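You operate a simulated robot arm through the tools that you are given. There is no shell and no other tool.

Carry out the task below with a simulated robot arm. There is one attempt and no reset: what you move stays moved.

TASK
Fold the creased sheet, roll out its blisters and lay the cover board on it.
Fine: fold it with the board's wing and lay the wing flat again; the roller goes back. Set down upright: crease roller. What is to be rubbed or washed off counts as gone when no trace of it is left.

It is judged by the outcome, as a careful person would: the job done as asked, and still so three seconds after it is handed in. It fails if anything else is knocked over, pushed out of place, dropped, spilled or broken. Lids that push on must go on centred and level and be pressed home; caps that screw on are set level and turned clockwise until they are tight. Flat cloth is picked up by pressing the open fingertips on it (5 to 10 N) and closing them slowly along it; thin cloth reads only 2 to 8 mm in the jaws.

THE ROBOT
A 7-joint arm with a two-finger parallel gripper, fixed in place. Base frame: the origin is at the foot of the arm, x ahead of it, y to its left, z up; the work surface is at about z = 0.85. Lengths are in m, angles in degrees, forces in N, time in s.
Its first joint turns from -149.0 to 149.0 degrees. Payload 3.43 kg.
The TCP is the grasp point between the finger pads, 0.03 m short of the fingertips. In the tool frame z runs along the fingers and y along their closing line. The gripper opens to 0.094 m. The fingers are 0.028 m wide and 0.01 m thick; the gripper's body (0.05 by 0.096 m) begins 0.055 m behind the TCP.
Orientation is that of the tool frame in the base frame, as a unit quaternion [w, x, y, z]. With the fingers straight down and closing along the base's y, the tool's x points along the base's -x, its y along +y and its z along -z.

THE INTERFACE
- The arm moves only by the tool drive_tool. Its argument "steps" is a list of rows, each a list of 7 numbers: the shift along the tool's x, y, z in cm, then the turn, a rotation vector about the tool's x, y, z in degrees, then the opening, from 0 (shut) to 1 (fully open). In form: [[tx, ty, tz, wx, wy, wz, gripper], ...]. A call has 1 to 20 rows; each row shifts and turns the commanded pose from where the row before left it, along the tool's axes as they then stand. Rows are played at 5 a second. More than 0.05 m and 8.6 degrees between two rows, or a gripper value outside its range, and nothing of the call is played. A pose out of reach is approached as far as the arm can. The call stops where the force on the tool passes 40 N (or 10 N more than at its start, if that is more) or the arm is blocked; 0.2 s more then pass. Each finger travels about 0.045 m/s and halts on what it meets, pressing with about 26 N; the grip force reading is that of the motor and also rises with nothing between the fingers. The clock runs only during rows and for 0.2 s after the last one: add rows that do not move to give the fingers time. The reply holds the time, the measured pose of the TCP, the force on the tool along the base axes, the opening and the grip force, in the units named above and with some noise, with the torque about the TCP (base axes, N m) and any sound that the robot's microphone picked up.
- Cameras (640 x 400 px; columns grow to the right, rows downward): "scene" is fixed at [0.0494, 0.6495, 1.4619]; the picture's right is [0.06, -1.00, 0.00], its down [-0.66, -0.04, -0.75] and it looks along [0.75, 0.04, -0.66] (base axes); focal length 280 px, centre (320, 200). "wrist" rides on the gripper at [0.076, 0.014, -0.102] in the tool frame; the picture's right is [-0.18, 0.98, 0.00], its down [-0.75, -0.14, -0.64] and it looks along [-0.63, -0.12, 0.77] (tool axes); focal length 243 px, centre (320, 200). There is no depth. A picture from a camera that has moved, and an enlarged one, comes with that camera's place and axes in the base frame and with its lens.
- grab_frame(camera): a new picture of that camera. No time passes.
- inspect(camera, box): a new picture of the part [left, top, right, bottom] of that camera's present view, enlarged. No time passes.
- job_done(): hands the job in; it is judged then, once.

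Places have to be worked out from the pictures, the camera data and where the tool is seen. Open the gripper and draw the arm clear of the work before you hand the job in, unless the task says otherwise.

The tools are called after "Emit:" as a command line: name --pt "numbers of a row" for each row, then --argument value for the rest, lists and objects as JSON in quotes. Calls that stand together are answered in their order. drive_tool: Moves the arm, as the interface text tells. Its arguments: {"type":"object","properties":{"steps":{"type":"array","items":{"type":"array","items":{"type":"number"}}}},"required":["steps"]} The other tools are called the same way: grab_frame (camera) takes a picture; inspect (camera, box) takes an enlarged picture of a part of a camera's view; job_done () hands the job in.

At the start:

```text
time: 0.0
ee_pos: [0.6264, 0.7631, 1.208]
orientation: [0.0, 0.001, 1.0, 0.001]
force: [0.2, 0.4, -0.3]
wrist_torque: [-0.07, 0.02, 0.01]
gripper_width: 0.0937
finger_force: 0.0
```

scene: 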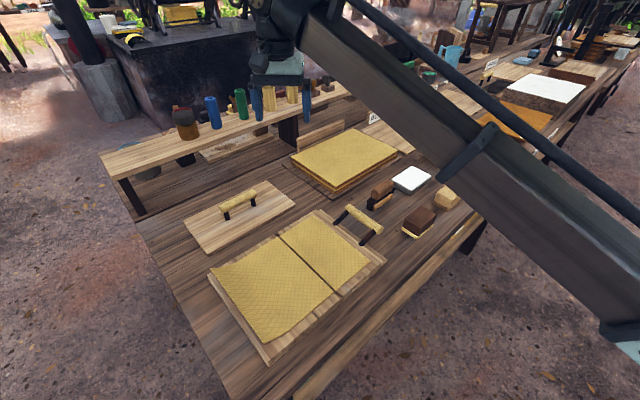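
wrist: 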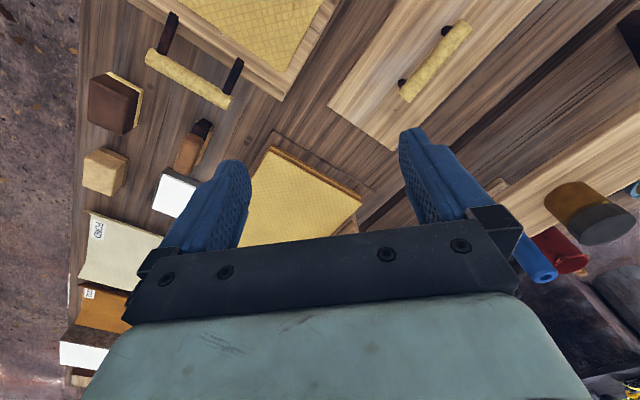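

The pictures show a hinged board with a yellow sheet lying over two parts, a cover board with a handle, and several tools. I'll enlarge these areas before planning anything.

Emit:
inspect --camera "scene" --box '[170, 170, 410, 370]'

Emit:
inspect --camera "scene" --box '[320, 140, 480, 260]'

Emit:
inspect --camera "scene" --box '[100, 70, 420, 210]'

Emit:
inspect --camera "wrist" --box '[60, 0, 480, 260]'

```text
2.00 times, centred on (290, 270) of scene
camera zoom: at [0.0494, 0.6495, 1.4619], right [0.06, -1.0, 0.0], down [-0.66, -0.04, -0.75], along [0.75, 0.04, -0.66], focal length 561 px, centre (380, 60)
```

zoom: 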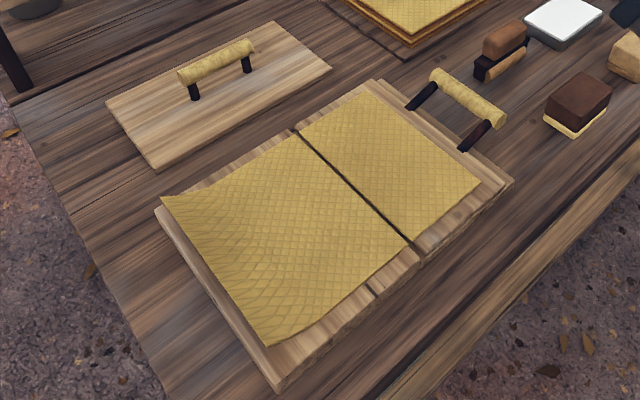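

```text
3.33 times, centred on (400, 200) of scene
camera zoom: at [0.0494, 0.6495, 1.4619], right [0.06, -1.0, 0.0], down [-0.66, -0.04, -0.75], along [0.75, 0.04, -0.66], focal length 935 px, centre (53, 200)
```

zoom: 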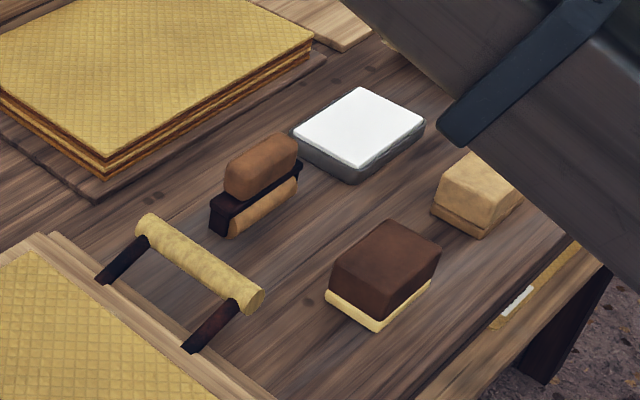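

```text
2.00 times, centred on (260, 140) of scene
camera zoom: at [0.0494, 0.6495, 1.4619], right [0.06, -1.0, 0.0], down [-0.66, -0.04, -0.75], along [0.75, 0.04, -0.66], focal length 561 px, centre (440, 320)
```

zoom: 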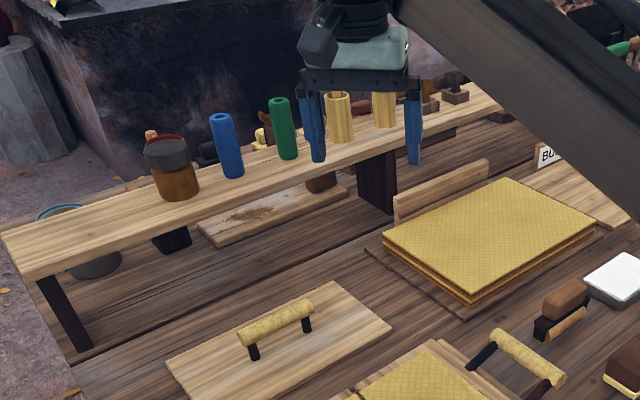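

```text
1.52 times, centred on (270, 130) of wrist
camera zoom: at [0.5515, 0.7775, 1.3104], right [0.18, 0.98, 0.0], down [0.75, -0.14, 0.64], along [0.63, -0.12, -0.77], focal length 370 px, centre (396, 307)
```

zoom: 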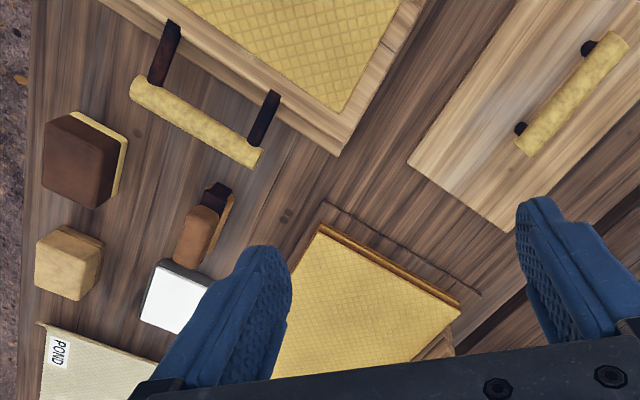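

I'll look closer at the seam, the handle, the roller and the cover board.

Emit:
inspect --camera "scene" --box '[320, 190, 400, 240]'

Emit:
inspect --camera "scene" --box '[270, 260, 370, 370]'

Emit:
inspect --camera "scene" --box '[200, 210, 320, 290]'

Emit:
inspect --camera "scene" --box '[360, 160, 440, 215]'

Emit:
inspect --camera "scene" --box '[175, 170, 305, 260]'

```text
8.00 times, centred on (360, 215) of scene
camera zoom: at [0.0494, 0.6495, 1.4619], right [0.06, -1.0, 0.0], down [-0.66, -0.04, -0.75], along [0.75, 0.04, -0.66], focal length 2243 px, centre (0, 80)
```

zoom: 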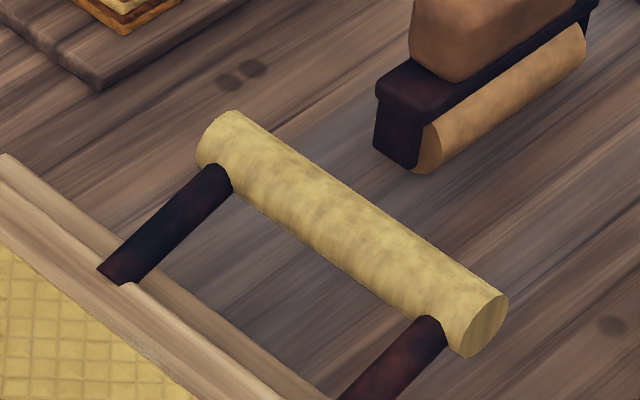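

```text
3.64 times, centred on (320, 315) of scene
camera zoom: at [0.0494, 0.6495, 1.4619], right [0.06, -1.0, 0.0], down [-0.66, -0.04, -0.75], along [0.75, 0.04, -0.66], focal length 1020 px, centre (320, -218)
```

zoom: 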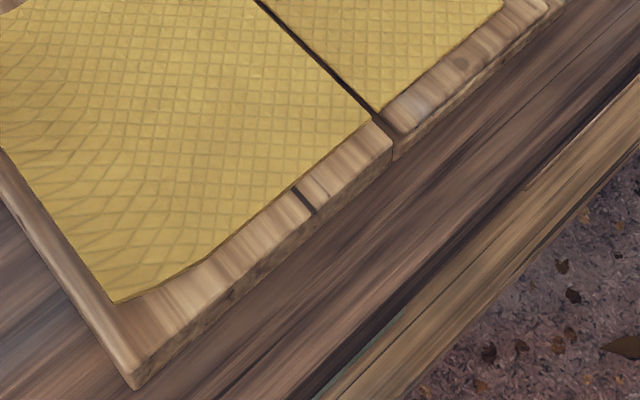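

```text
5.00 times, centred on (260, 250) of scene
camera zoom: at [0.0494, 0.6495, 1.4619], right [0.06, -1.0, 0.0], down [-0.66, -0.04, -0.75], along [0.75, 0.04, -0.66], focal length 1402 px, centre (620, -50)
```

zoom: 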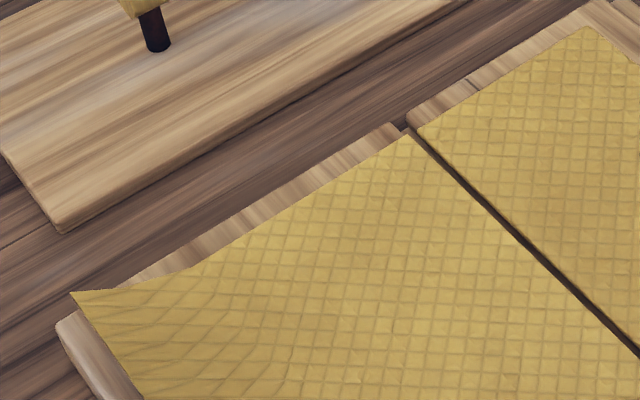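

```text
7.27 times, centred on (400, 188) of scene
camera zoom: at [0.0494, 0.6495, 1.4619], right [0.06, -1.0, 0.0], down [-0.66, -0.04, -0.75], along [0.75, 0.04, -0.66], focal length 2039 px, centre (-262, 291)
```

zoom: 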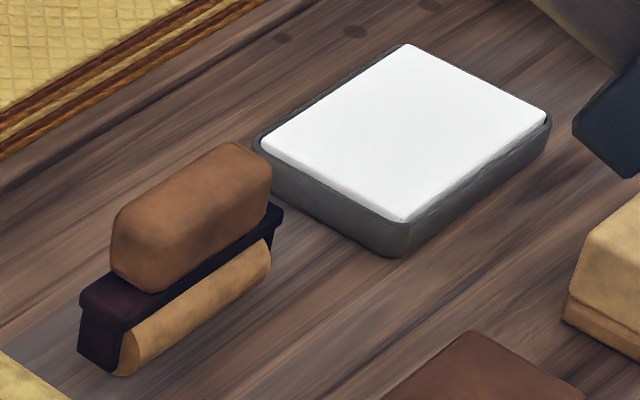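

```text
4.44 times, centred on (240, 215) of scene
camera zoom: at [0.0494, 0.6495, 1.4619], right [0.06, -1.0, 0.0], down [-0.66, -0.04, -0.75], along [0.75, 0.04, -0.66], focal length 1246 px, centre (676, 133)
```

zoom: 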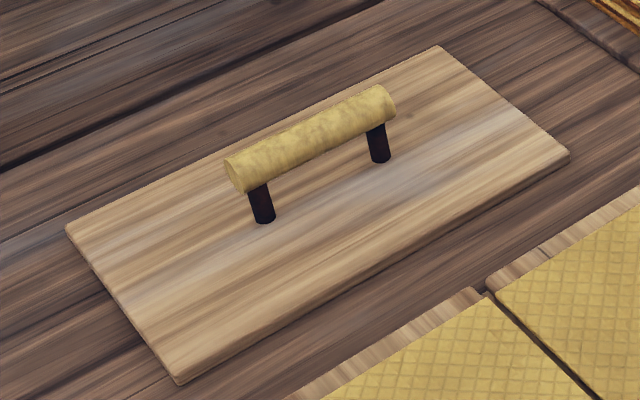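

I'll zoom in on the two dark marks on the board's long edges and on the gap.

Emit:
inspect --camera "scene" --box '[300, 285, 348, 325]'

Emit:
inspect --camera "scene" --box '[265, 205, 325, 245]'

Emit:
inspect --camera "scene" --box '[335, 235, 395, 290]'

Emit:
inspect --camera "scene" --box '[200, 255, 300, 365]'

```text
10.00 times, centred on (324, 305) of scene
camera zoom: at [0.0494, 0.6495, 1.4619], right [0.06, -1.0, 0.0], down [-0.66, -0.04, -0.75], along [0.75, 0.04, -0.66], focal length 2804 px, centre (280, -850)
```

zoom: 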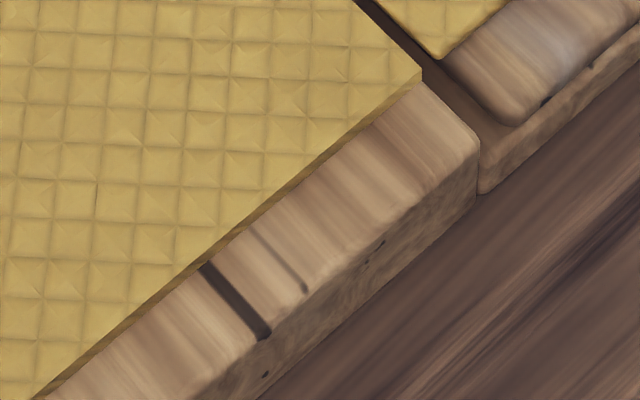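

```text
10.00 times, centred on (295, 225) of scene
camera zoom: at [0.0494, 0.6495, 1.4619], right [0.06, -1.0, 0.0], down [-0.66, -0.04, -0.75], along [0.75, 0.04, -0.66], focal length 2804 px, centre (570, -50)
```

zoom: 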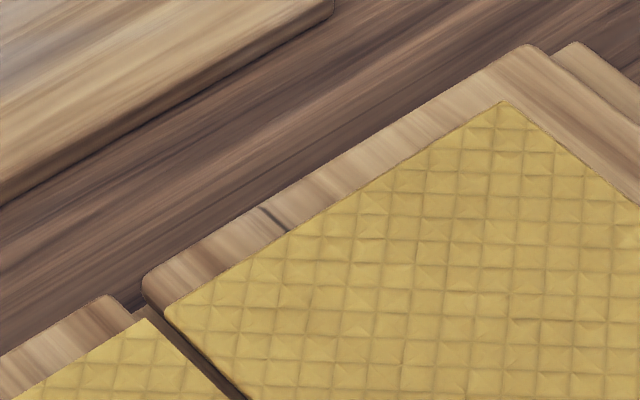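

```text
7.27 times, centred on (365, 262) of scene
camera zoom: at [0.0494, 0.6495, 1.4619], right [0.06, -1.0, 0.0], down [-0.66, -0.04, -0.75], along [0.75, 0.04, -0.66], focal length 2039 px, centre (-7, -254)
```

zoom: 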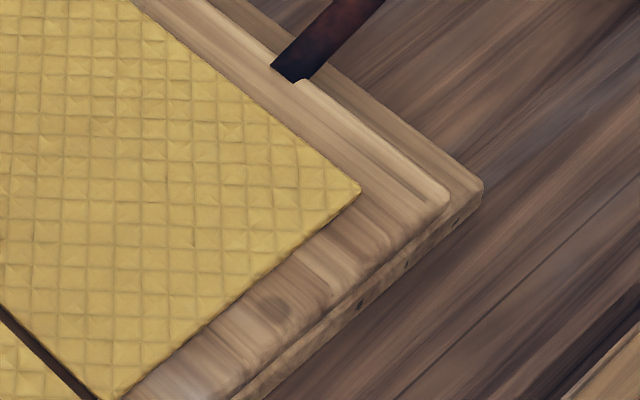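

```text
3.64 times, centred on (250, 310) of scene
camera zoom: at [0.0494, 0.6495, 1.4619], right [0.06, -1.0, 0.0], down [-0.66, -0.04, -0.75], along [0.75, 0.04, -0.66], focal length 1020 px, centre (574, -200)
```

zoom: 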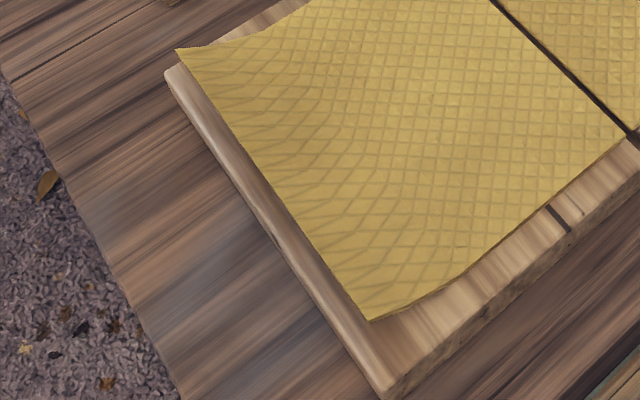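

The right-hand part with the bar handle is the wing. It hinges at the dark gap, and that gap runs at about 45° in base xy. I estimate the bar centre near (0.636, 0.556, 0.883). I'll turn the tool 45° so it closes across the bar and come over it at a safe height.

Emit:
drive_tool --pt "0 0 0 0 0 -7.5 1" --pt "0 0 0 0 0 -7.5 1" --pt "0 0 0 0 0 -7.5 1" --pt "0 0 0 0 0 -7.5 1" --pt "0 0 0 0 0 -7.5 1" --pt "0 0 0 0 0 -7.5 1" --pt "2.8 -3 0 0 0 0 1" --pt "2.8 -3 1 0 0 0 1" --pt "2.8 -3 2 0 0 0 1" --pt "2.8 -3 3 0 0 0 1" --pt "2.7 -3.3 4 0 0 0 1" --pt "0 0 4 0 0 0 1" --pt "0 0 4 0 0 0 1" --pt "0 0 0 0 0 0 1" --pt "0 0 0 0 0 0 1"

```text
refused: row 10 steps farther than a row can; nothing moved
```

That call was refused because one row's step was too long. I'll send it again with shorter steps.

Emit:
drive_tool --pt "0 0 0 0 0 -7.5 1" --pt "0 0 0 0 0 -7.5 1" --pt "0 0 0 0 0 -7.5 1" --pt "0 0 0 0 0 -7.5 1" --pt "0 0 0 0 0 -7.5 1" --pt "0 0 0 0 0 -7.5 1" --pt "2.8 -3 0 0 0 0 1" --pt "2.8 -3 0 0 0 0 1" --pt "2.8 -3 1 0 0 0 1" --pt "2.8 -3 1 0 0 0 1" --pt "2.7 -3.3 1 0 0 0 1" --pt "0 0 4 0 0 0 1" --pt "0 0 4 0 0 0 1" --pt "0 0 4 0 0 0 1" --pt "0 0 3 0 0 0 1" --pt "0 0 0 0 0 0 1" --pt "0 0 0 0 0 0 1"

Emit:
grab_frame --camera "wrist"

Emit:
grab_frame --camera "scene"

```text
time: 2.0
ee_pos: [0.6313, 0.6534, 1.2026]
orientation: [0.004, -0.381, 0.924, 0.002]
force: [4.3, -0.8, -3.8]
wrist_torque: [0.3, 0.24, 0.27]
gripper_width: 0.0941
finger_force: 0.0
stopped in row 9: the force on the tool passed its limit at 45 N (the readings are from after the stop); the commanded pose is now the measured one
```

```text
taken
camera wrist: at [0.5672, 0.6082, 1.3031], right [-0.56, 0.83, 0.0], down [0.63, 0.43, 0.65], along [0.54, 0.37, -0.76], focal length 243 px, centre (320, 200)
```

wrist: 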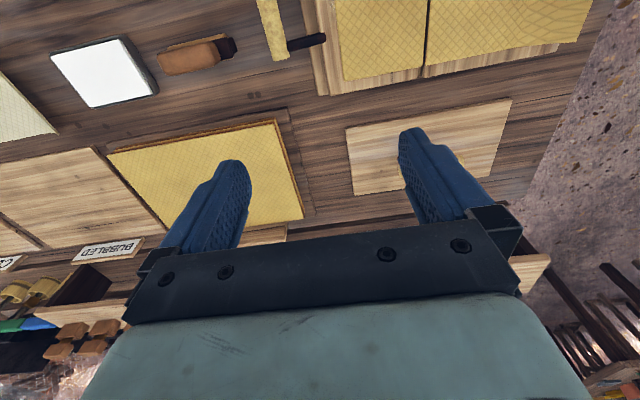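

```text
taken
```

scene: 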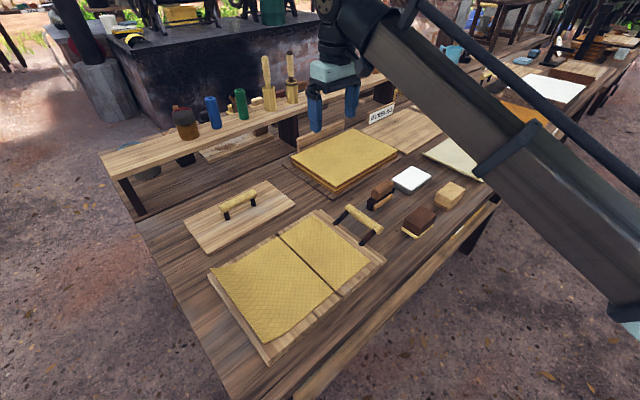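

The stop looks like inertia from a fast start, since nothing is near the tool. I'll go on with gentler ramps.

Emit:
drive_tool --pt "0.5 -0.5 0 0 0 0 1" --pt "1 -1.1 0.5 0 0 0 1" --pt "1.4 -1.5 1 0 0 0 1" --pt "1.4 -1.5 1.5 0 0 0 1" --pt "1.2 -1.4 2 0 0 0 1" --pt "0.7 -0.8 2.2 0 0 0 1" --pt "0.3 -0.4 2.2 0 0 0 1" --pt "0 0 2.2 0 0 0 1" --pt "0 0 2.2 0 0 0 1" --pt "0 0 2 0 0 0 1" --pt "0 0 1 0 0 0 1" --pt "0 0 0.5 0 0 0 1" --pt "0 0 0 0 0 0 1"

Emit:
grab_frame --camera "wrist"

Emit:
grab_frame --camera "scene"

```text
time: 4.8
ee_pos: [0.6366, 0.5569, 1.0278]
orientation: [0.003, -0.381, 0.925, 0.001]
force: [0.0, -0.2, 0.0]
wrist_torque: [-0.01, 0.01, 0.0]
gripper_width: 0.0942
finger_force: 0.1
```

```text
taken
camera wrist: at [0.5727, 0.5125, 1.1295], right [-0.56, 0.83, 0.0], down [0.63, 0.43, 0.65], along [0.53, 0.36, -0.76], focal length 243 px, centre (320, 200)
```

wrist: 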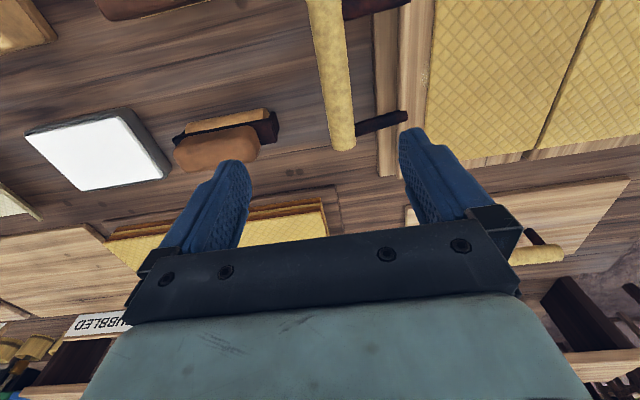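

```text
taken
```

scene: 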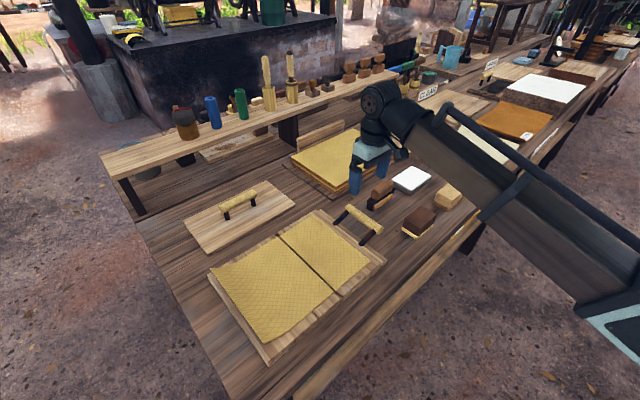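

In the wrist view the bar sits about 1.5 cm further along the tool's +y, and it looks a little higher, z≈0.895. I'll correct for that and come down partway.

Emit:
drive_tool --pt "0.5 0.5 1 0 0 0 1" --pt "0.5 0.5 1.5 0 0 0 1" --pt "0 0.5 2 0 0 0 1" --pt "0 0 1.3 0 0 0 1" --pt "0 0 0.5 0 0 0 1" --pt "0 0 0 0 0 0 1"

Emit:
grab_frame --camera "wrist"

Emit:
inspect --camera "scene" --box '[310, 160, 430, 260]'

```text
time: 6.2
ee_pos: [0.6195, 0.5603, 0.9658]
orientation: [0.003, -0.381, 0.924, 0.002]
force: [0.1, -0.5, 0.3]
wrist_torque: [-0.02, -0.01, 0.0]
gripper_width: 0.0941
finger_force: 0.0
```

```text
taken
camera wrist: at [0.555, 0.5165, 1.0665], right [-0.56, 0.83, 0.0], down [0.63, 0.43, 0.65], along [0.53, 0.36, -0.76], focal length 243 px, centre (320, 200)
```

wrist: 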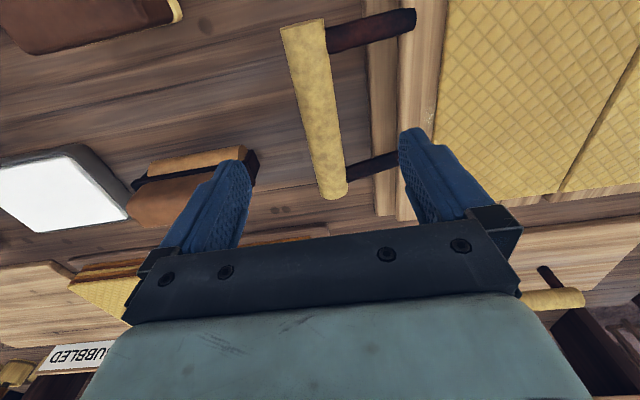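

```text
4.00 times, centred on (370, 210) of scene
camera zoom: at [0.0494, 0.6495, 1.4619], right [0.06, -1.0, 0.0], down [-0.66, -0.04, -0.75], along [0.75, 0.04, -0.66], focal length 1122 px, centre (120, 160)
```

zoom: 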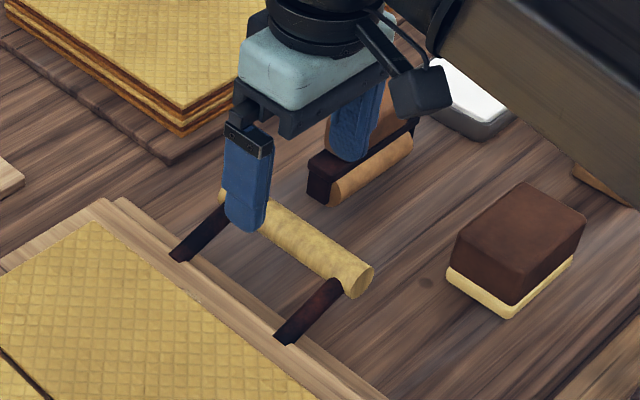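

Both ends of the bar are visible: its centre is at about h=0.83, p=-0.040, z≈0.895 and it's about 2.5 cm thick. I'll set the opening to about 4.5 cm so the inner finger misses the board edge, then come down around the bar.

Emit:
drive_tool --pt "0.2 0.2 0 0 0 0 0.48" --pt "0 0 0 0 0 0 0.48" --pt "0 0 0 0 0 0 0.48" --pt "0 0 0 0 0 0 0.48" --pt "0 0 0 0 0 0 0.48" --pt "0 0 1.5 0 0 0 0.48" --pt "0 0 1.5 0 0 0 0.48" --pt "0 0 1 0 0 0 0.48" --pt "0 0 0 0 0 0 0.48"

Emit:
grab_frame --camera "wrist"

Emit:
inspect --camera "scene" --box '[330, 170, 410, 250]'

```text
time: 8.2
ee_pos: [0.6162, 0.5604, 0.9247]
orientation: [0.003, -0.38, 0.925, 0.002]
force: [-0.6, 0.3, -0.2]
wrist_torque: [0.0, -0.02, 0.02]
gripper_width: 0.0449
finger_force: 0.1
```

```text
taken
camera wrist: at [0.5514, 0.5166, 1.0263], right [-0.56, 0.83, 0.0], down [0.63, 0.43, 0.65], along [0.53, 0.36, -0.76], focal length 243 px, centre (320, 200)
```

wrist: 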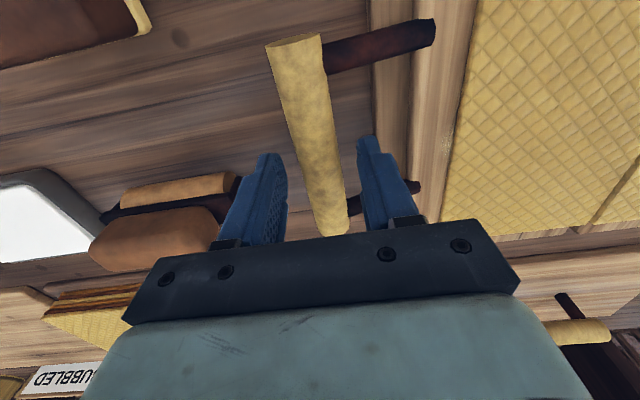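

```text
5.00 times, centred on (370, 210) of scene
camera zoom: at [0.0494, 0.6495, 1.4619], right [0.06, -1.0, 0.0], down [-0.66, -0.04, -0.75], along [0.75, 0.04, -0.66], focal length 1402 px, centre (70, 150)
```

zoom: 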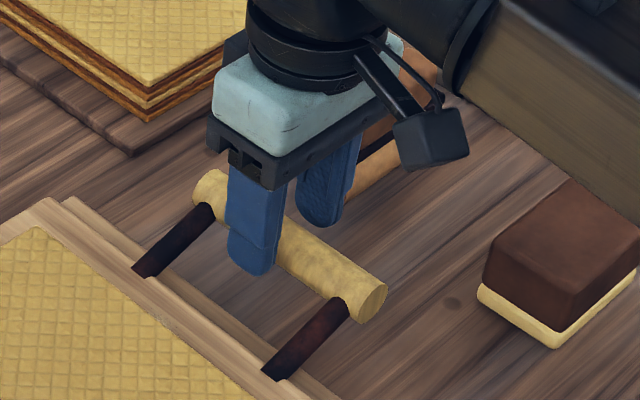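

The bar lies between the fingers with a gap on both sides. I'll lower the last 2.6 cm and close around it.

Emit:
drive_tool --pt "0 0 1 0 0 0 0.48" --pt "0 0 1 0 0 0 0.48" --pt "0 0 0.6 0 0 0 0.48" --pt "0 0 0 0 0 0 0.48" --pt "0 0 0 0 0 0 0.35" --pt "0 0 0 0 0 0 0.25" --pt "0 0 0 0 0 0 0.2" --pt "0 0 0 0 0 0 0.2" --pt "0 0 0 0 0 0 0.2"

Emit:
inspect --camera "scene" --box '[330, 170, 410, 250]'

Emit:
grab_frame --camera "wrist"

```text
time: 10.2
ee_pos: [0.6164, 0.5605, 0.8999]
orientation: [0.004, -0.38, 0.925, 0.001]
force: [5.5, -4.7, -0.8]
wrist_torque: [0.1, -0.15, 0.3]
gripper_width: 0.0299
finger_force: 45.3
```

```text
5.00 times, centred on (370, 210) of scene
camera zoom: at [0.0494, 0.6495, 1.4619], right [0.06, -1.0, 0.0], down [-0.66, -0.04, -0.75], along [0.75, 0.04, -0.66], focal length 1402 px, centre (70, 150)
```

zoom: 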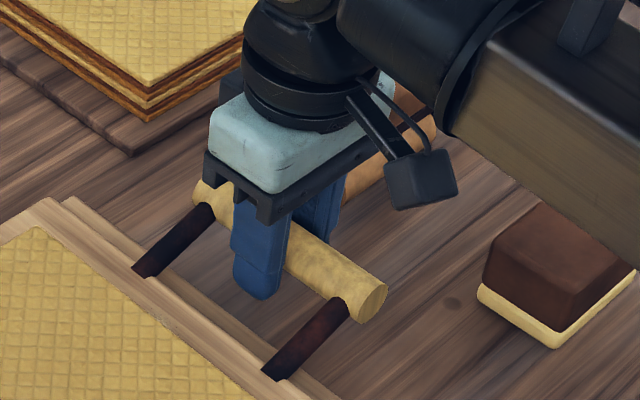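

```text
taken
camera wrist: at [0.5525, 0.5167, 1.0003], right [-0.56, 0.83, 0.0], down [0.63, 0.43, 0.65], along [0.54, 0.36, -0.76], focal length 243 px, centre (320, 200)
```

wrist: 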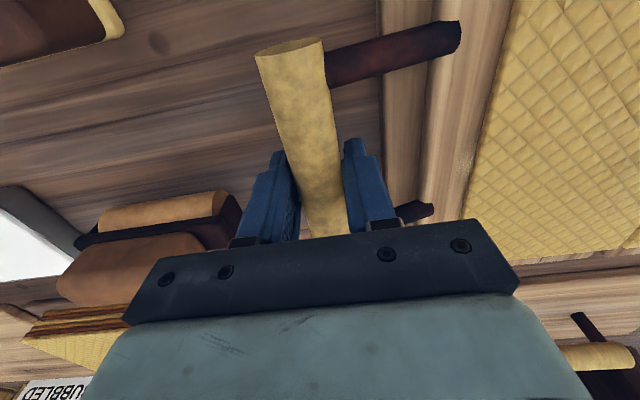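

The fingers have stopped on the bar at 3 cm and hold it firmly. I'll raise the wing a few degrees along the estimated arc (hinge near p=0.172, z≈0.88) and watch the forces.

Emit:
drive_tool --pt "0 -0.1 0 0 0 0 0.15" --pt "0 0.05 -0.4 0 0 0 0.15" --pt "0 0.06 -0.6 0 0 0 0.15" --pt "0 0.12 -0.7 0 0 0 0.15" --pt "0 0.14 -0.7 0 0 0 0.15" --pt "0 0 0 0 0 0 0.15"

Emit:
inspect --camera "scene" --box '[250, 160, 410, 310]'

```text
time: 11.6
ee_pos: [0.6141, 0.5624, 0.9239]
orientation: [0.003, -0.38, 0.925, 0.001]
force: [4.1, -3.0, -1.2]
wrist_torque: [-0.35, 0.13, 0.2]
gripper_width: 0.0295
finger_force: 45.3
```

```text
2.67 times, centred on (330, 235) of scene
camera zoom: at [0.0494, 0.6495, 1.4619], right [0.06, -1.0, 0.0], down [-0.66, -0.04, -0.75], along [0.75, 0.04, -0.66], focal length 748 px, centre (293, 107)
```

zoom: 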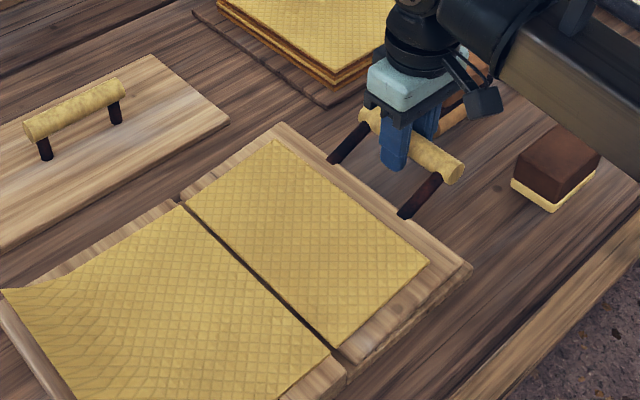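

The wing is coming up with the bar and the forces are small. I'll carry on to about 30°.

Emit:
drive_tool --pt "0 0.16 -0.72 0 0 0 0.15" --pt "0 0.2 -0.72 0 0 0 0.15" --pt "0 0.22 -0.71 0 0 0 0.15" --pt "0 0.24 -0.7 0 0 0 0.15" --pt "0 0.33 -0.86 0 0 0 0.15" --pt "0 0.38 -0.86 0 0 0 0.15" --pt "0 0.42 -0.83 0 0 0 0.15" --pt "0 0.44 -0.82 0 0 0 0.15" --pt "0 0 0 0 0 0 0.15"

Emit:
inspect --camera "scene" --box '[230, 130, 430, 330]'

```text
time: 13.3
ee_pos: [0.6028, 0.574, 0.9805]
orientation: [0.007, -0.38, 0.925, -0.002]
force: [9.2, -7.9, 4.3]
wrist_torque: [-0.04, 0.01, 0.75]
gripper_width: 0.0256
finger_force: 45.1
stopped in row 8: the force on the tool passed its limit at 41 N (the readings are from after the stop); the commanded pose is now the measured one
```

```text
2.00 times, centred on (330, 230) of scene
camera zoom: at [0.0494, 0.6495, 1.4619], right [0.06, -1.0, 0.0], down [-0.66, -0.04, -0.75], along [0.75, 0.04, -0.66], focal length 561 px, centre (300, 140)
```

zoom: 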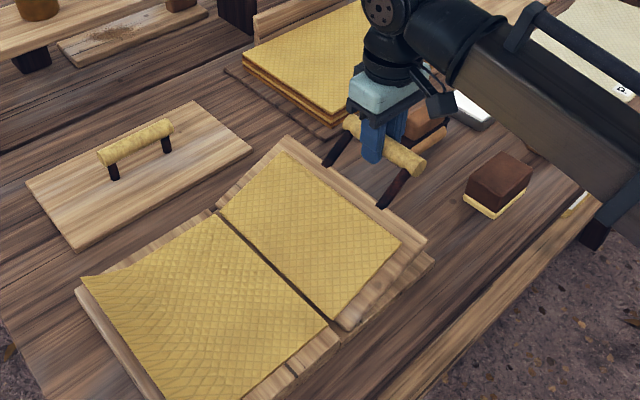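

The drive stopped at 41 N, pushing outward, and the opening shrank, so the bar may be slipping toward the tips. I'll take a close look.

Emit:
inspect --camera "scene" --box '[330, 160, 390, 210]'

Emit:
grab_frame --camera "wrist"

```text
8.00 times, centred on (360, 185) of scene
camera zoom: at [0.0494, 0.6495, 1.4619], right [0.06, -1.0, 0.0], down [-0.66, -0.04, -0.75], along [0.75, 0.04, -0.66], focal length 2243 px, centre (0, 320)
```

zoom: 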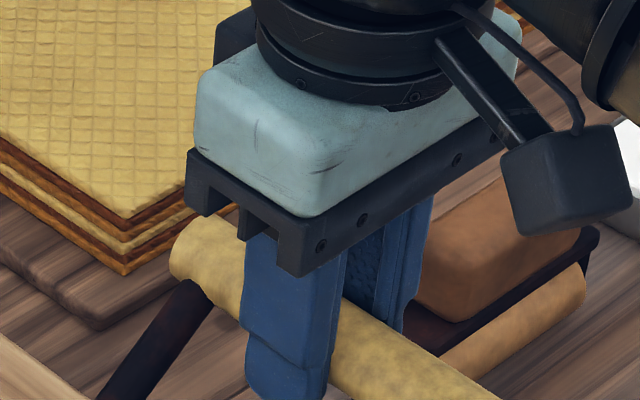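

```text
taken
camera wrist: at [0.5379, 0.5305, 1.0808], right [-0.56, 0.83, -0.01], down [0.63, 0.43, 0.65], along [0.54, 0.36, -0.76], focal length 243 px, centre (320, 200)
```

wrist: 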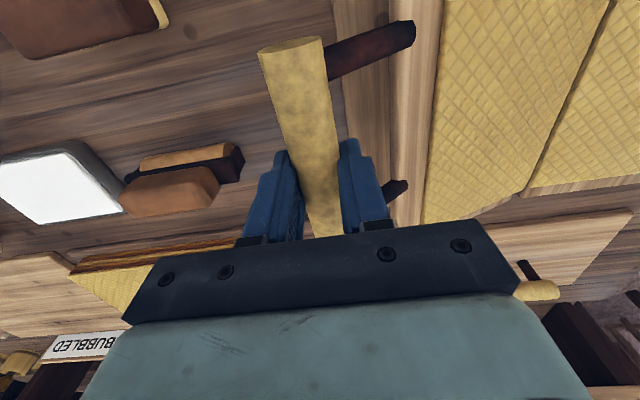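

The bar has slipped about 1 cm along the vertical fingers, and the closing axis is too nearly radial, so a small error in hinge position gives a large force. I'll lower the wing flat again and regrip with the tool tilted so the fingers point toward the hinge. The drive direction will then be tangential and the radial direction free.

Emit:
drive_tool --pt "0 -0.15 0 0 0 0 0.15" --pt "0 -0.38 0.92 0 0 0 0.15" --pt "0 -0.38 0.92 0 0 0 0.15" --pt "0 -0.29 1 0 0 0 0.15" --pt "0 -0.29 1 0 0 0 0.15" --pt "0 -0.2 1 0 0 0 0.15" --pt "0 -0.2 1 0 0 0 0.15" --pt "0 0 0 0 0 0 0.15"

Emit:
inspect --camera "scene" --box '[310, 160, 410, 260]'

```text
time: 15.1
ee_pos: [0.617, 0.5614, 0.9193]
orientation: [0.006, -0.379, 0.925, -0.001]
force: [-1.6, -12.0, 0.8]
wrist_torque: [0.21, -0.07, 0.61]
gripper_width: 0.0255
finger_force: 45.2
```

```text
4.00 times, centred on (360, 210) of scene
camera zoom: at [0.0494, 0.6495, 1.4619], right [0.06, -1.0, 0.0], down [-0.66, -0.04, -0.75], along [0.75, 0.04, -0.66], focal length 1122 px, centre (160, 160)
```

zoom: 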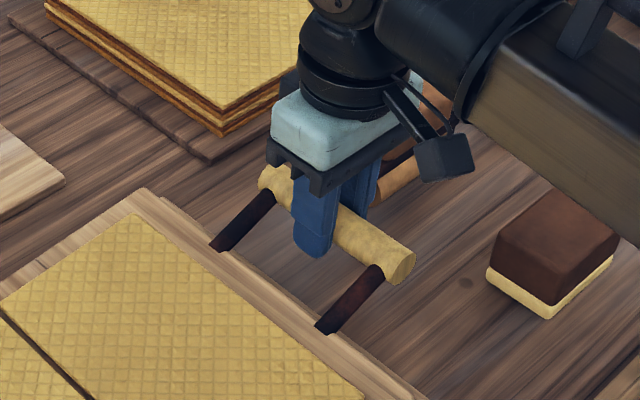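

The wing looks almost flat. I'll ease it down the last bit and then open the fingers a little.

Emit:
drive_tool --pt "0.1 -0.1 0.5 0 0 0 0.15" --pt "0 0 0.4 0 0 0 0.15" --pt "0 0 0 0 0 0 0.15" --pt "0 0 0 0 0 0 0.3" --pt "0 0 0 0 0 0 0.4" --pt "0 0 0 0 0 0 0.45" --pt "0 0 0 0 0 0 0.45"

Emit:
inspect --camera "scene" --box '[230, 160, 410, 310]'

Emit:
grab_frame --camera "wrist"

```text
time: 16.7
ee_pos: [0.6154, 0.5613, 0.9131]
orientation: [0.006, -0.379, 0.926, -0.001]
force: [-0.3, 0.5, 0.9]
wrist_torque: [0.0, 0.0, 0.02]
gripper_width: 0.0421
finger_force: 0.1
```

```text
2.67 times, centred on (320, 235) of scene
camera zoom: at [0.0494, 0.6495, 1.4619], right [0.06, -1.0, 0.0], down [-0.66, -0.04, -0.75], along [0.75, 0.04, -0.66], focal length 748 px, centre (320, 107)
```

zoom: 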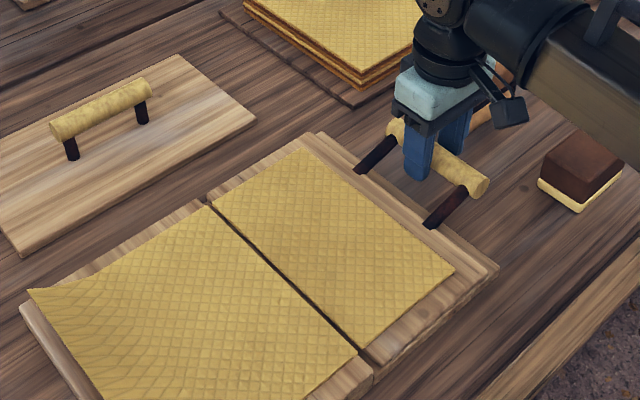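

```text
taken
camera wrist: at [0.5512, 0.517, 1.013], right [-0.56, 0.83, 0.0], down [0.63, 0.43, 0.65], along [0.54, 0.36, -0.76], focal length 243 px, centre (320, 200)
```

wrist: 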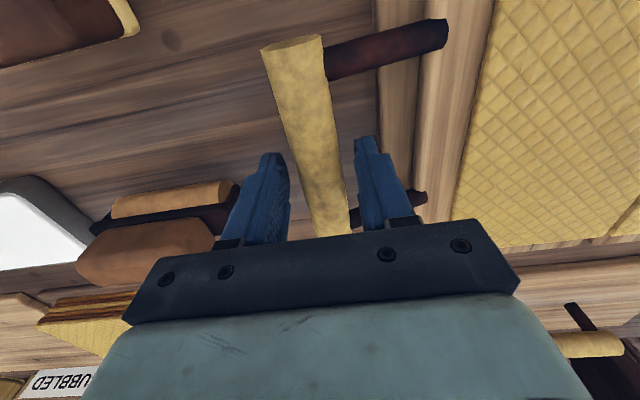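

The bar is free again. I need better heights to locate the hinge axis, so I'll lift, close the fingers and gently touch the wing's bare outer margin and then the table.

Emit:
drive_tool --pt "0 0 -1 0 0 0 0.45" --pt "0 0 -2 0 0 0 0.45" --pt "0 0 -2 0 0 0 0.45" --pt "0 0.5 -0.5 0 0 0 0" --pt "0 1.5 0 0 0 0 0" --pt "0 2 0 0 0 0 0" --pt "0 1.5 0 0 0 0 0" --pt "0 0.9 0 0 0 0 0" --pt "0 0 1 0 0 0 0" --pt "0 0 1.5 0 0 0 0" --pt "0 0 1 0 0 0 0" --pt "0 0 0.5 0 0 0 0" --pt "0 0 0 0 0 0 0"

Emit:
grab_frame --camera "wrist"

Emit:
inspect --camera "scene" --box '[250, 160, 410, 310]'

```text
time: 19.5
ee_pos: [0.5714, 0.6064, 0.9265]
orientation: [0.006, -0.379, 0.925, -0.001]
force: [0.3, 0.5, 0.0]
wrist_torque: [0.0, 0.01, 0.0]
gripper_width: 0.0
finger_force: 26.1
```

```text
taken
camera wrist: at [0.5051, 0.5631, 1.0274], right [-0.56, 0.83, 0.0], down [0.63, 0.43, 0.65], along [0.54, 0.36, -0.76], focal length 243 px, centre (320, 200)
```

wrist: 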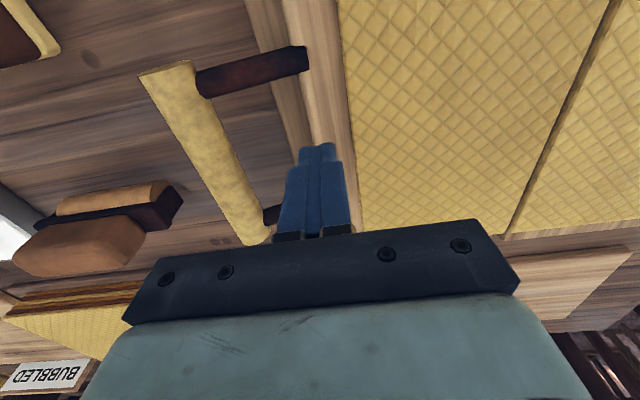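

```text
2.67 times, centred on (330, 235) of scene
camera zoom: at [0.0494, 0.6495, 1.4619], right [0.06, -1.0, 0.0], down [-0.66, -0.04, -0.75], along [0.75, 0.04, -0.66], focal length 748 px, centre (293, 107)
```

zoom: 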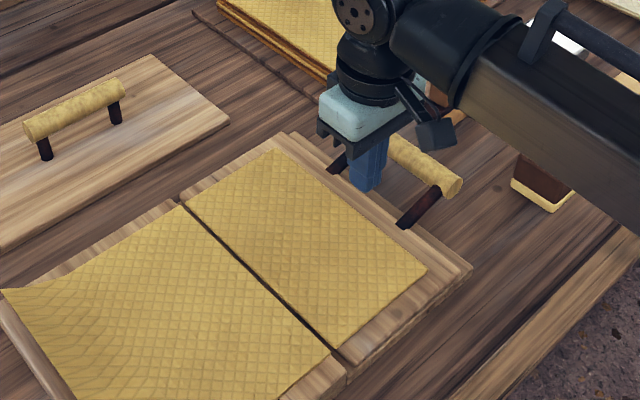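

The closed fingertips are over the wing's bare margin. I'll go down in 1.5 mm steps until they touch.

Emit:
drive_tool --pt "0 0 0.3 0 0 0 0" --pt "0 0 0.2 0 0 0 0" --pt "0 0 0.2 0 0 0 0" --pt "0 0 0.15 0 0 0 0" --pt "0 0 0.15 0 0 0 0" --pt "0 0 0 0 0 0 0"

```text
time: 20.9
ee_pos: [0.5728, 0.6053, 0.9169]
orientation: [0.006, -0.38, 0.925, -0.001]
force: [0.3, -0.6, 0.0]
wrist_torque: [-0.01, -0.02, 0.0]
gripper_width: 0.0002
finger_force: 26.1
```

No contact yet, with the tips at about 0.887. I'll continue down.

Emit:
drive_tool --pt "0 0 0.15 0 0 0 0" --pt "0 0 0.15 0 0 0 0" --pt "0 0 0.15 0 0 0 0" --pt "0 0 0.15 0 0 0 0" --pt "0 0 0 0 0 0 0"

```text
time: 22.1
ee_pos: [0.5711, 0.605, 0.9108]
orientation: [0.007, -0.379, 0.925, -0.001]
force: [-0.3, 0.6, 0.1]
wrist_torque: [-0.03, -0.03, -0.01]
gripper_width: 0.0002
finger_force: 25.6
```

Still free, with the tips at about 0.881. I'll keep going.

Emit:
drive_tool --pt "0 0 0.15 0 0 0 0" --pt "0 0 0.15 0 0 0 0" --pt "0 0 0.15 0 0 0 0" --pt "0 0 0 0 0 0 0"

```text
time: 23.2
ee_pos: [0.5714, 0.6059, 0.9099]
orientation: [0.008, -0.38, 0.925, 0.0]
force: [-1.8, -3.6, 15.3]
wrist_torque: [-0.23, 0.26, -0.02]
gripper_width: 0.0
finger_force: 26.3
stopped in row 4: the force on the tool passed its limit at 41 N (the readings are from after the stop); the commanded pose is now the measured one
```

The wing top is at z≈0.880. Now I'll touch the fixed block's bare near-side margin to compare heights.

Emit:
drive_tool --pt "0 0 -1 0 0 0 0" --pt "0 0 -2 0 0 0 0" --pt "0.5 0.5 -2 0 0 0 0" --pt "1.5 2.5 -1 0 0 0 0" --pt "1.8 3.4 0 0 0 0 0" --pt "1.8 3.8 0 0 0 0 0" --pt "1.8 3.8 0 0 0 0 0" --pt "1.8 3.8 0 0 0 0 0" --pt "1.6 3.4 0 0 0 0 0" --pt "1.1 2.4 0 0 0 0 0" --pt "0.5 1 0 0 0 0 0" --pt "0 0 1 0 0 0 0" --pt "0 0 1.5 0 0 0 0" --pt "0 0 1.5 0 0 0 0" --pt "0 0 0 0 0 0 0"

Emit:
grab_frame --camera "wrist"

Emit:
inspect --camera "scene" --box '[200, 190, 400, 370]'

```text
time: 26.4
ee_pos: [0.3129, 0.6941, 0.9249]
orientation: [0.007, -0.38, 0.925, 0.0]
force: [-0.3, 0.4, 0.2]
wrist_torque: [0.01, -0.02, 0.01]
gripper_width: 0.0001
finger_force: 26.1
```

```text
taken
camera wrist: at [0.2459, 0.6509, 1.025], right [-0.56, 0.83, 0.0], down [0.63, 0.43, 0.65], along [0.54, 0.36, -0.76], focal length 243 px, centre (320, 200)
```

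wrist: 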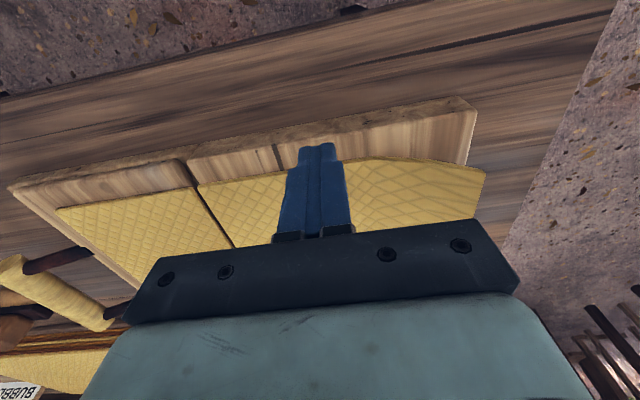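

```text
2.22 times, centred on (300, 280) of scene
camera zoom: at [0.0494, 0.6495, 1.4619], right [0.06, -1.0, 0.0], down [-0.66, -0.04, -0.75], along [0.75, 0.04, -0.66], focal length 623 px, centre (364, 22)
```

zoom: 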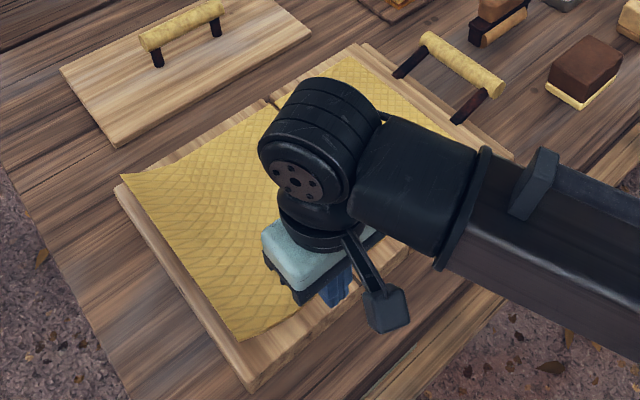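

The tips are over the bare near-side strip of the block. I'll touch down slowly.

Emit:
drive_tool --pt "0 0 0.3 0 0 0 0" --pt "0 0 0.3 0 0 0 0" --pt "0 0 0.2 0 0 0 0" --pt "0 0 0.2 0 0 0 0" --pt "0 0 0.2 0 0 0 0" --pt "0 0 0 0 0 0 0"

```text
time: 27.8
ee_pos: [0.3106, 0.694, 0.9144]
orientation: [0.008, -0.379, 0.925, 0.0]
force: [0.1, 1.3, 34.1]
wrist_torque: [0.36, -0.36, -0.01]
gripper_width: 0.0
finger_force: 26.3
```

The block top is at about 0.882–0.884, so the hinge axis is near p=0.173, z=0.883. The earlier force came from the bar creeping down the pads while it rotated. I'll grip it vertically again and lift to about 25–30°. From there I'll loosen to a cage and carry it over, with p controlling the angle.

Emit:
drive_tool --pt "0 0 -0.5 0 0 0 0" --pt "0 0 -2 0 0 0 0" --pt "0 0 -2.5 0 0 0 0" --pt "-0.5 -1.5 -2.5 0 0 0 0" --pt "-1.2 -3 -1.5 0 0 0 0.48" --pt "-1.5 -3.8 0 0 0 0 0.48" --pt "-1.5 -3.9 0 0 0 0 0.48" --pt "-1.5 -3.9 0 0 0 0 0.48" --pt "-1.5 -3.9 0 0 0 0 0.48" --pt "-1.5 -3.9 0 0 0 0 0.48" --pt "-1.5 -3.5 0 0 0 0 0.48" --pt "-0.9 -2.5 0 0 0 0 0.48" --pt "-0.4 -1.2 0.5 0 0 0 0.48" --pt "0 0 1.5 0 0 0 0.48" --pt "0 0 2 0 0 0 0.48" --pt "0 0 1.5 0 0 0 0.48" --pt "0 0 0 0 0 0 0.48" --pt "0 0 0 0 0 0 0.48"

Emit:
grab_frame --camera "wrist"

```text
time: 31.6
ee_pos: [0.6142, 0.5568, 0.951]
orientation: [0.008, -0.379, 0.926, 0.0]
force: [0.0, -0.3, -0.6]
wrist_torque: [0.05, -0.02, 0.0]
gripper_width: 0.0451
finger_force: 0.0
```

```text
taken
camera wrist: at [0.5482, 0.5131, 1.0519], right [-0.56, 0.83, 0.0], down [0.63, 0.43, 0.65], along [0.54, 0.36, -0.76], focal length 243 px, centre (320, 200)
```

wrist: 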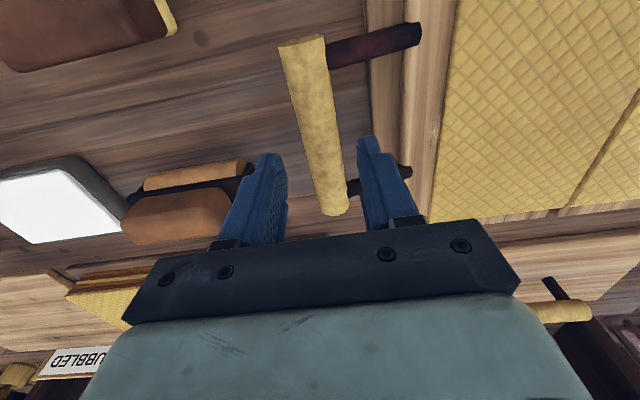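

The fingers straddle the bar again. I'll lower around it, grip, and lift slowly along the corrected arc.

Emit:
drive_tool --pt "0 0.1 1.2 0 0 0 0.48" --pt "0 0 1.5 0 0 0 0.48" --pt "0 0 1.2 0 0 0 0.48" --pt "0 0 0.6 0 0 0 0.48" --pt "0 0 0 0 0 0 0.35" --pt "0 0 0 0 0 0 0.25" --pt "0 0 0 0 0 0 0.15" --pt "0 0 0 0 0 0 0.15" --pt "0 0 0 0 0 0 0.15"

```text
time: 33.6
ee_pos: [0.6145, 0.557, 0.9067]
orientation: [0.007, -0.38, 0.925, 0.0]
force: [-1.0, 2.1, -0.9]
wrist_torque: [0.15, -0.16, 0.6]
gripper_width: 0.0255
finger_force: 45.3
```

The grip is centred, with only about 2 N sideways. I'll lift to about 16° and check.

Emit:
drive_tool --pt "0 0.07 -0.71 0 0 0 0.15" --pt "0 0.07 -0.71 0 0 0 0.15" --pt "0 0.13 -0.81 0 0 0 0.15" --pt "0 0.13 -0.81 0 0 0 0.15" --pt "0 0.18 -0.8 0 0 0 0.15" --pt "0 0.18 -0.8 0 0 0 0.15" --pt "0 0 0 0 0 0 0.15"

Emit:
grab_frame --camera "wrist"

Emit:
inspect --camera "scene" --box '[310, 140, 410, 240]'

```text
time: 35.2
ee_pos: [0.6096, 0.5633, 0.9538]
orientation: [0.009, -0.38, 0.925, 0.0]
force: [18.3, -0.1, 0.6]
wrist_torque: [-0.24, -0.23, 0.67]
gripper_width: 0.0253
finger_force: 44.4
```

```text
taken
camera wrist: at [0.5432, 0.5198, 1.0533], right [-0.56, 0.83, 0.0], down [0.63, 0.42, 0.65], along [0.54, 0.36, -0.76], focal length 243 px, centre (320, 200)
```

wrist: 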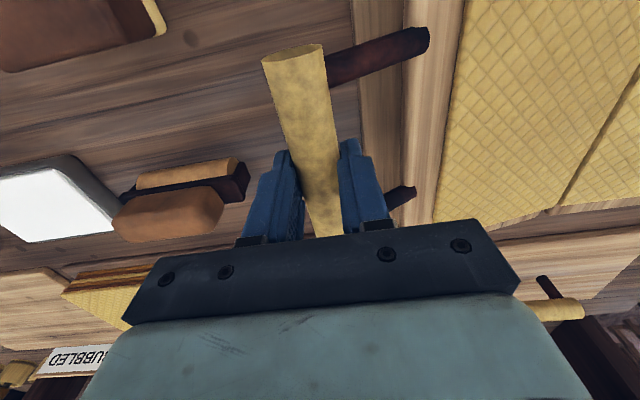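

```text
4.00 times, centred on (360, 190) of scene
camera zoom: at [0.0494, 0.6495, 1.4619], right [0.06, -1.0, 0.0], down [-0.66, -0.04, -0.75], along [0.75, 0.04, -0.66], focal length 1122 px, centre (160, 240)
```

zoom: 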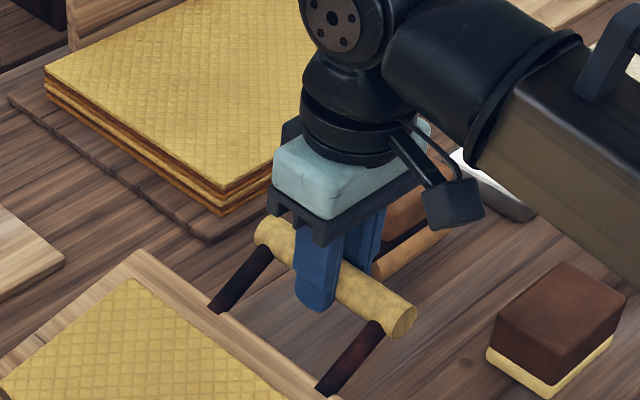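

Sideways load is about 13 N along both h and p. I'll shift about 1.3 mm on each to relieve it and keep lifting to about 28°.

Emit:
drive_tool --pt "-0.12 -0.14 0 0 0 0 0.15" --pt "-0.02 0.2 -0.8 0 0 0 0.15" --pt "-0.02 0.21 -0.8 0 0 0 0.15" --pt "-0.02 0.25 -0.77 0 0 0 0.15" --pt "-0.02 0.26 -0.77 0 0 0 0.15" --pt "0 0 0 0 0 0 0.15"

Emit:
inspect --camera "scene" --box '[310, 140, 410, 240]'

```text
time: 36.6
ee_pos: [0.6012, 0.5713, 0.9842]
orientation: [0.006, -0.381, 0.925, 0.001]
force: [-22.7, 6.4, -13.4]
wrist_torque: [-0.22, 0.37, 0.35]
gripper_width: 0.0254
finger_force: 44.5
```

```text
4.00 times, centred on (360, 190) of scene
camera zoom: at [0.0494, 0.6495, 1.4619], right [0.06, -1.0, 0.0], down [-0.66, -0.04, -0.75], along [0.75, 0.04, -0.66], focal length 1122 px, centre (160, 240)
```

zoom: 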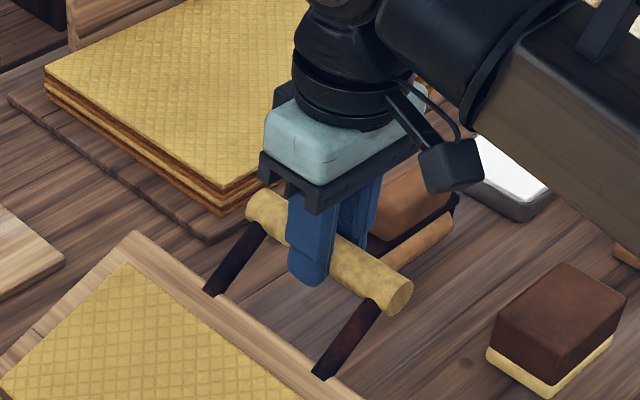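

The sign has flipped, which means the bar crept less than I assumed. I'll shift +2 mm in p and raise a little more.

Emit:
drive_tool --pt "0.1 0.25 0 0 0 0 0.15" --pt "0 0.3 -0.6 0 0 0 0.15" --pt "0 0.35 -0.6 0 0 0 0.15" --pt "0 0.38 -0.6 0 0 0 0.15" --pt "0 0 0 0 0 0 0.15"

Emit:
inspect --camera "scene" --box '[300, 140, 400, 240]'

```text
time: 37.8
ee_pos: [0.5958, 0.5779, 1.0025]
orientation: [0.01, -0.378, 0.926, -0.001]
force: [5.9, -7.5, 2.7]
wrist_torque: [-0.66, 0.06, 0.65]
gripper_width: 0.0254
finger_force: 45.4
```

```text
4.00 times, centred on (350, 190) of scene
camera zoom: at [0.0494, 0.6495, 1.4619], right [0.06, -1.0, 0.0], down [-0.66, -0.04, -0.75], along [0.75, 0.04, -0.66], focal length 1122 px, centre (200, 240)
```

zoom: 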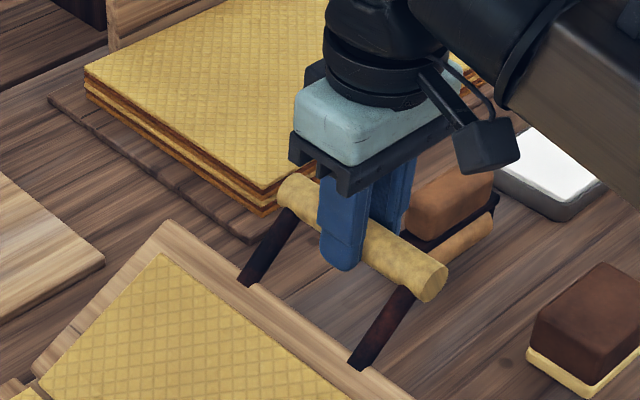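

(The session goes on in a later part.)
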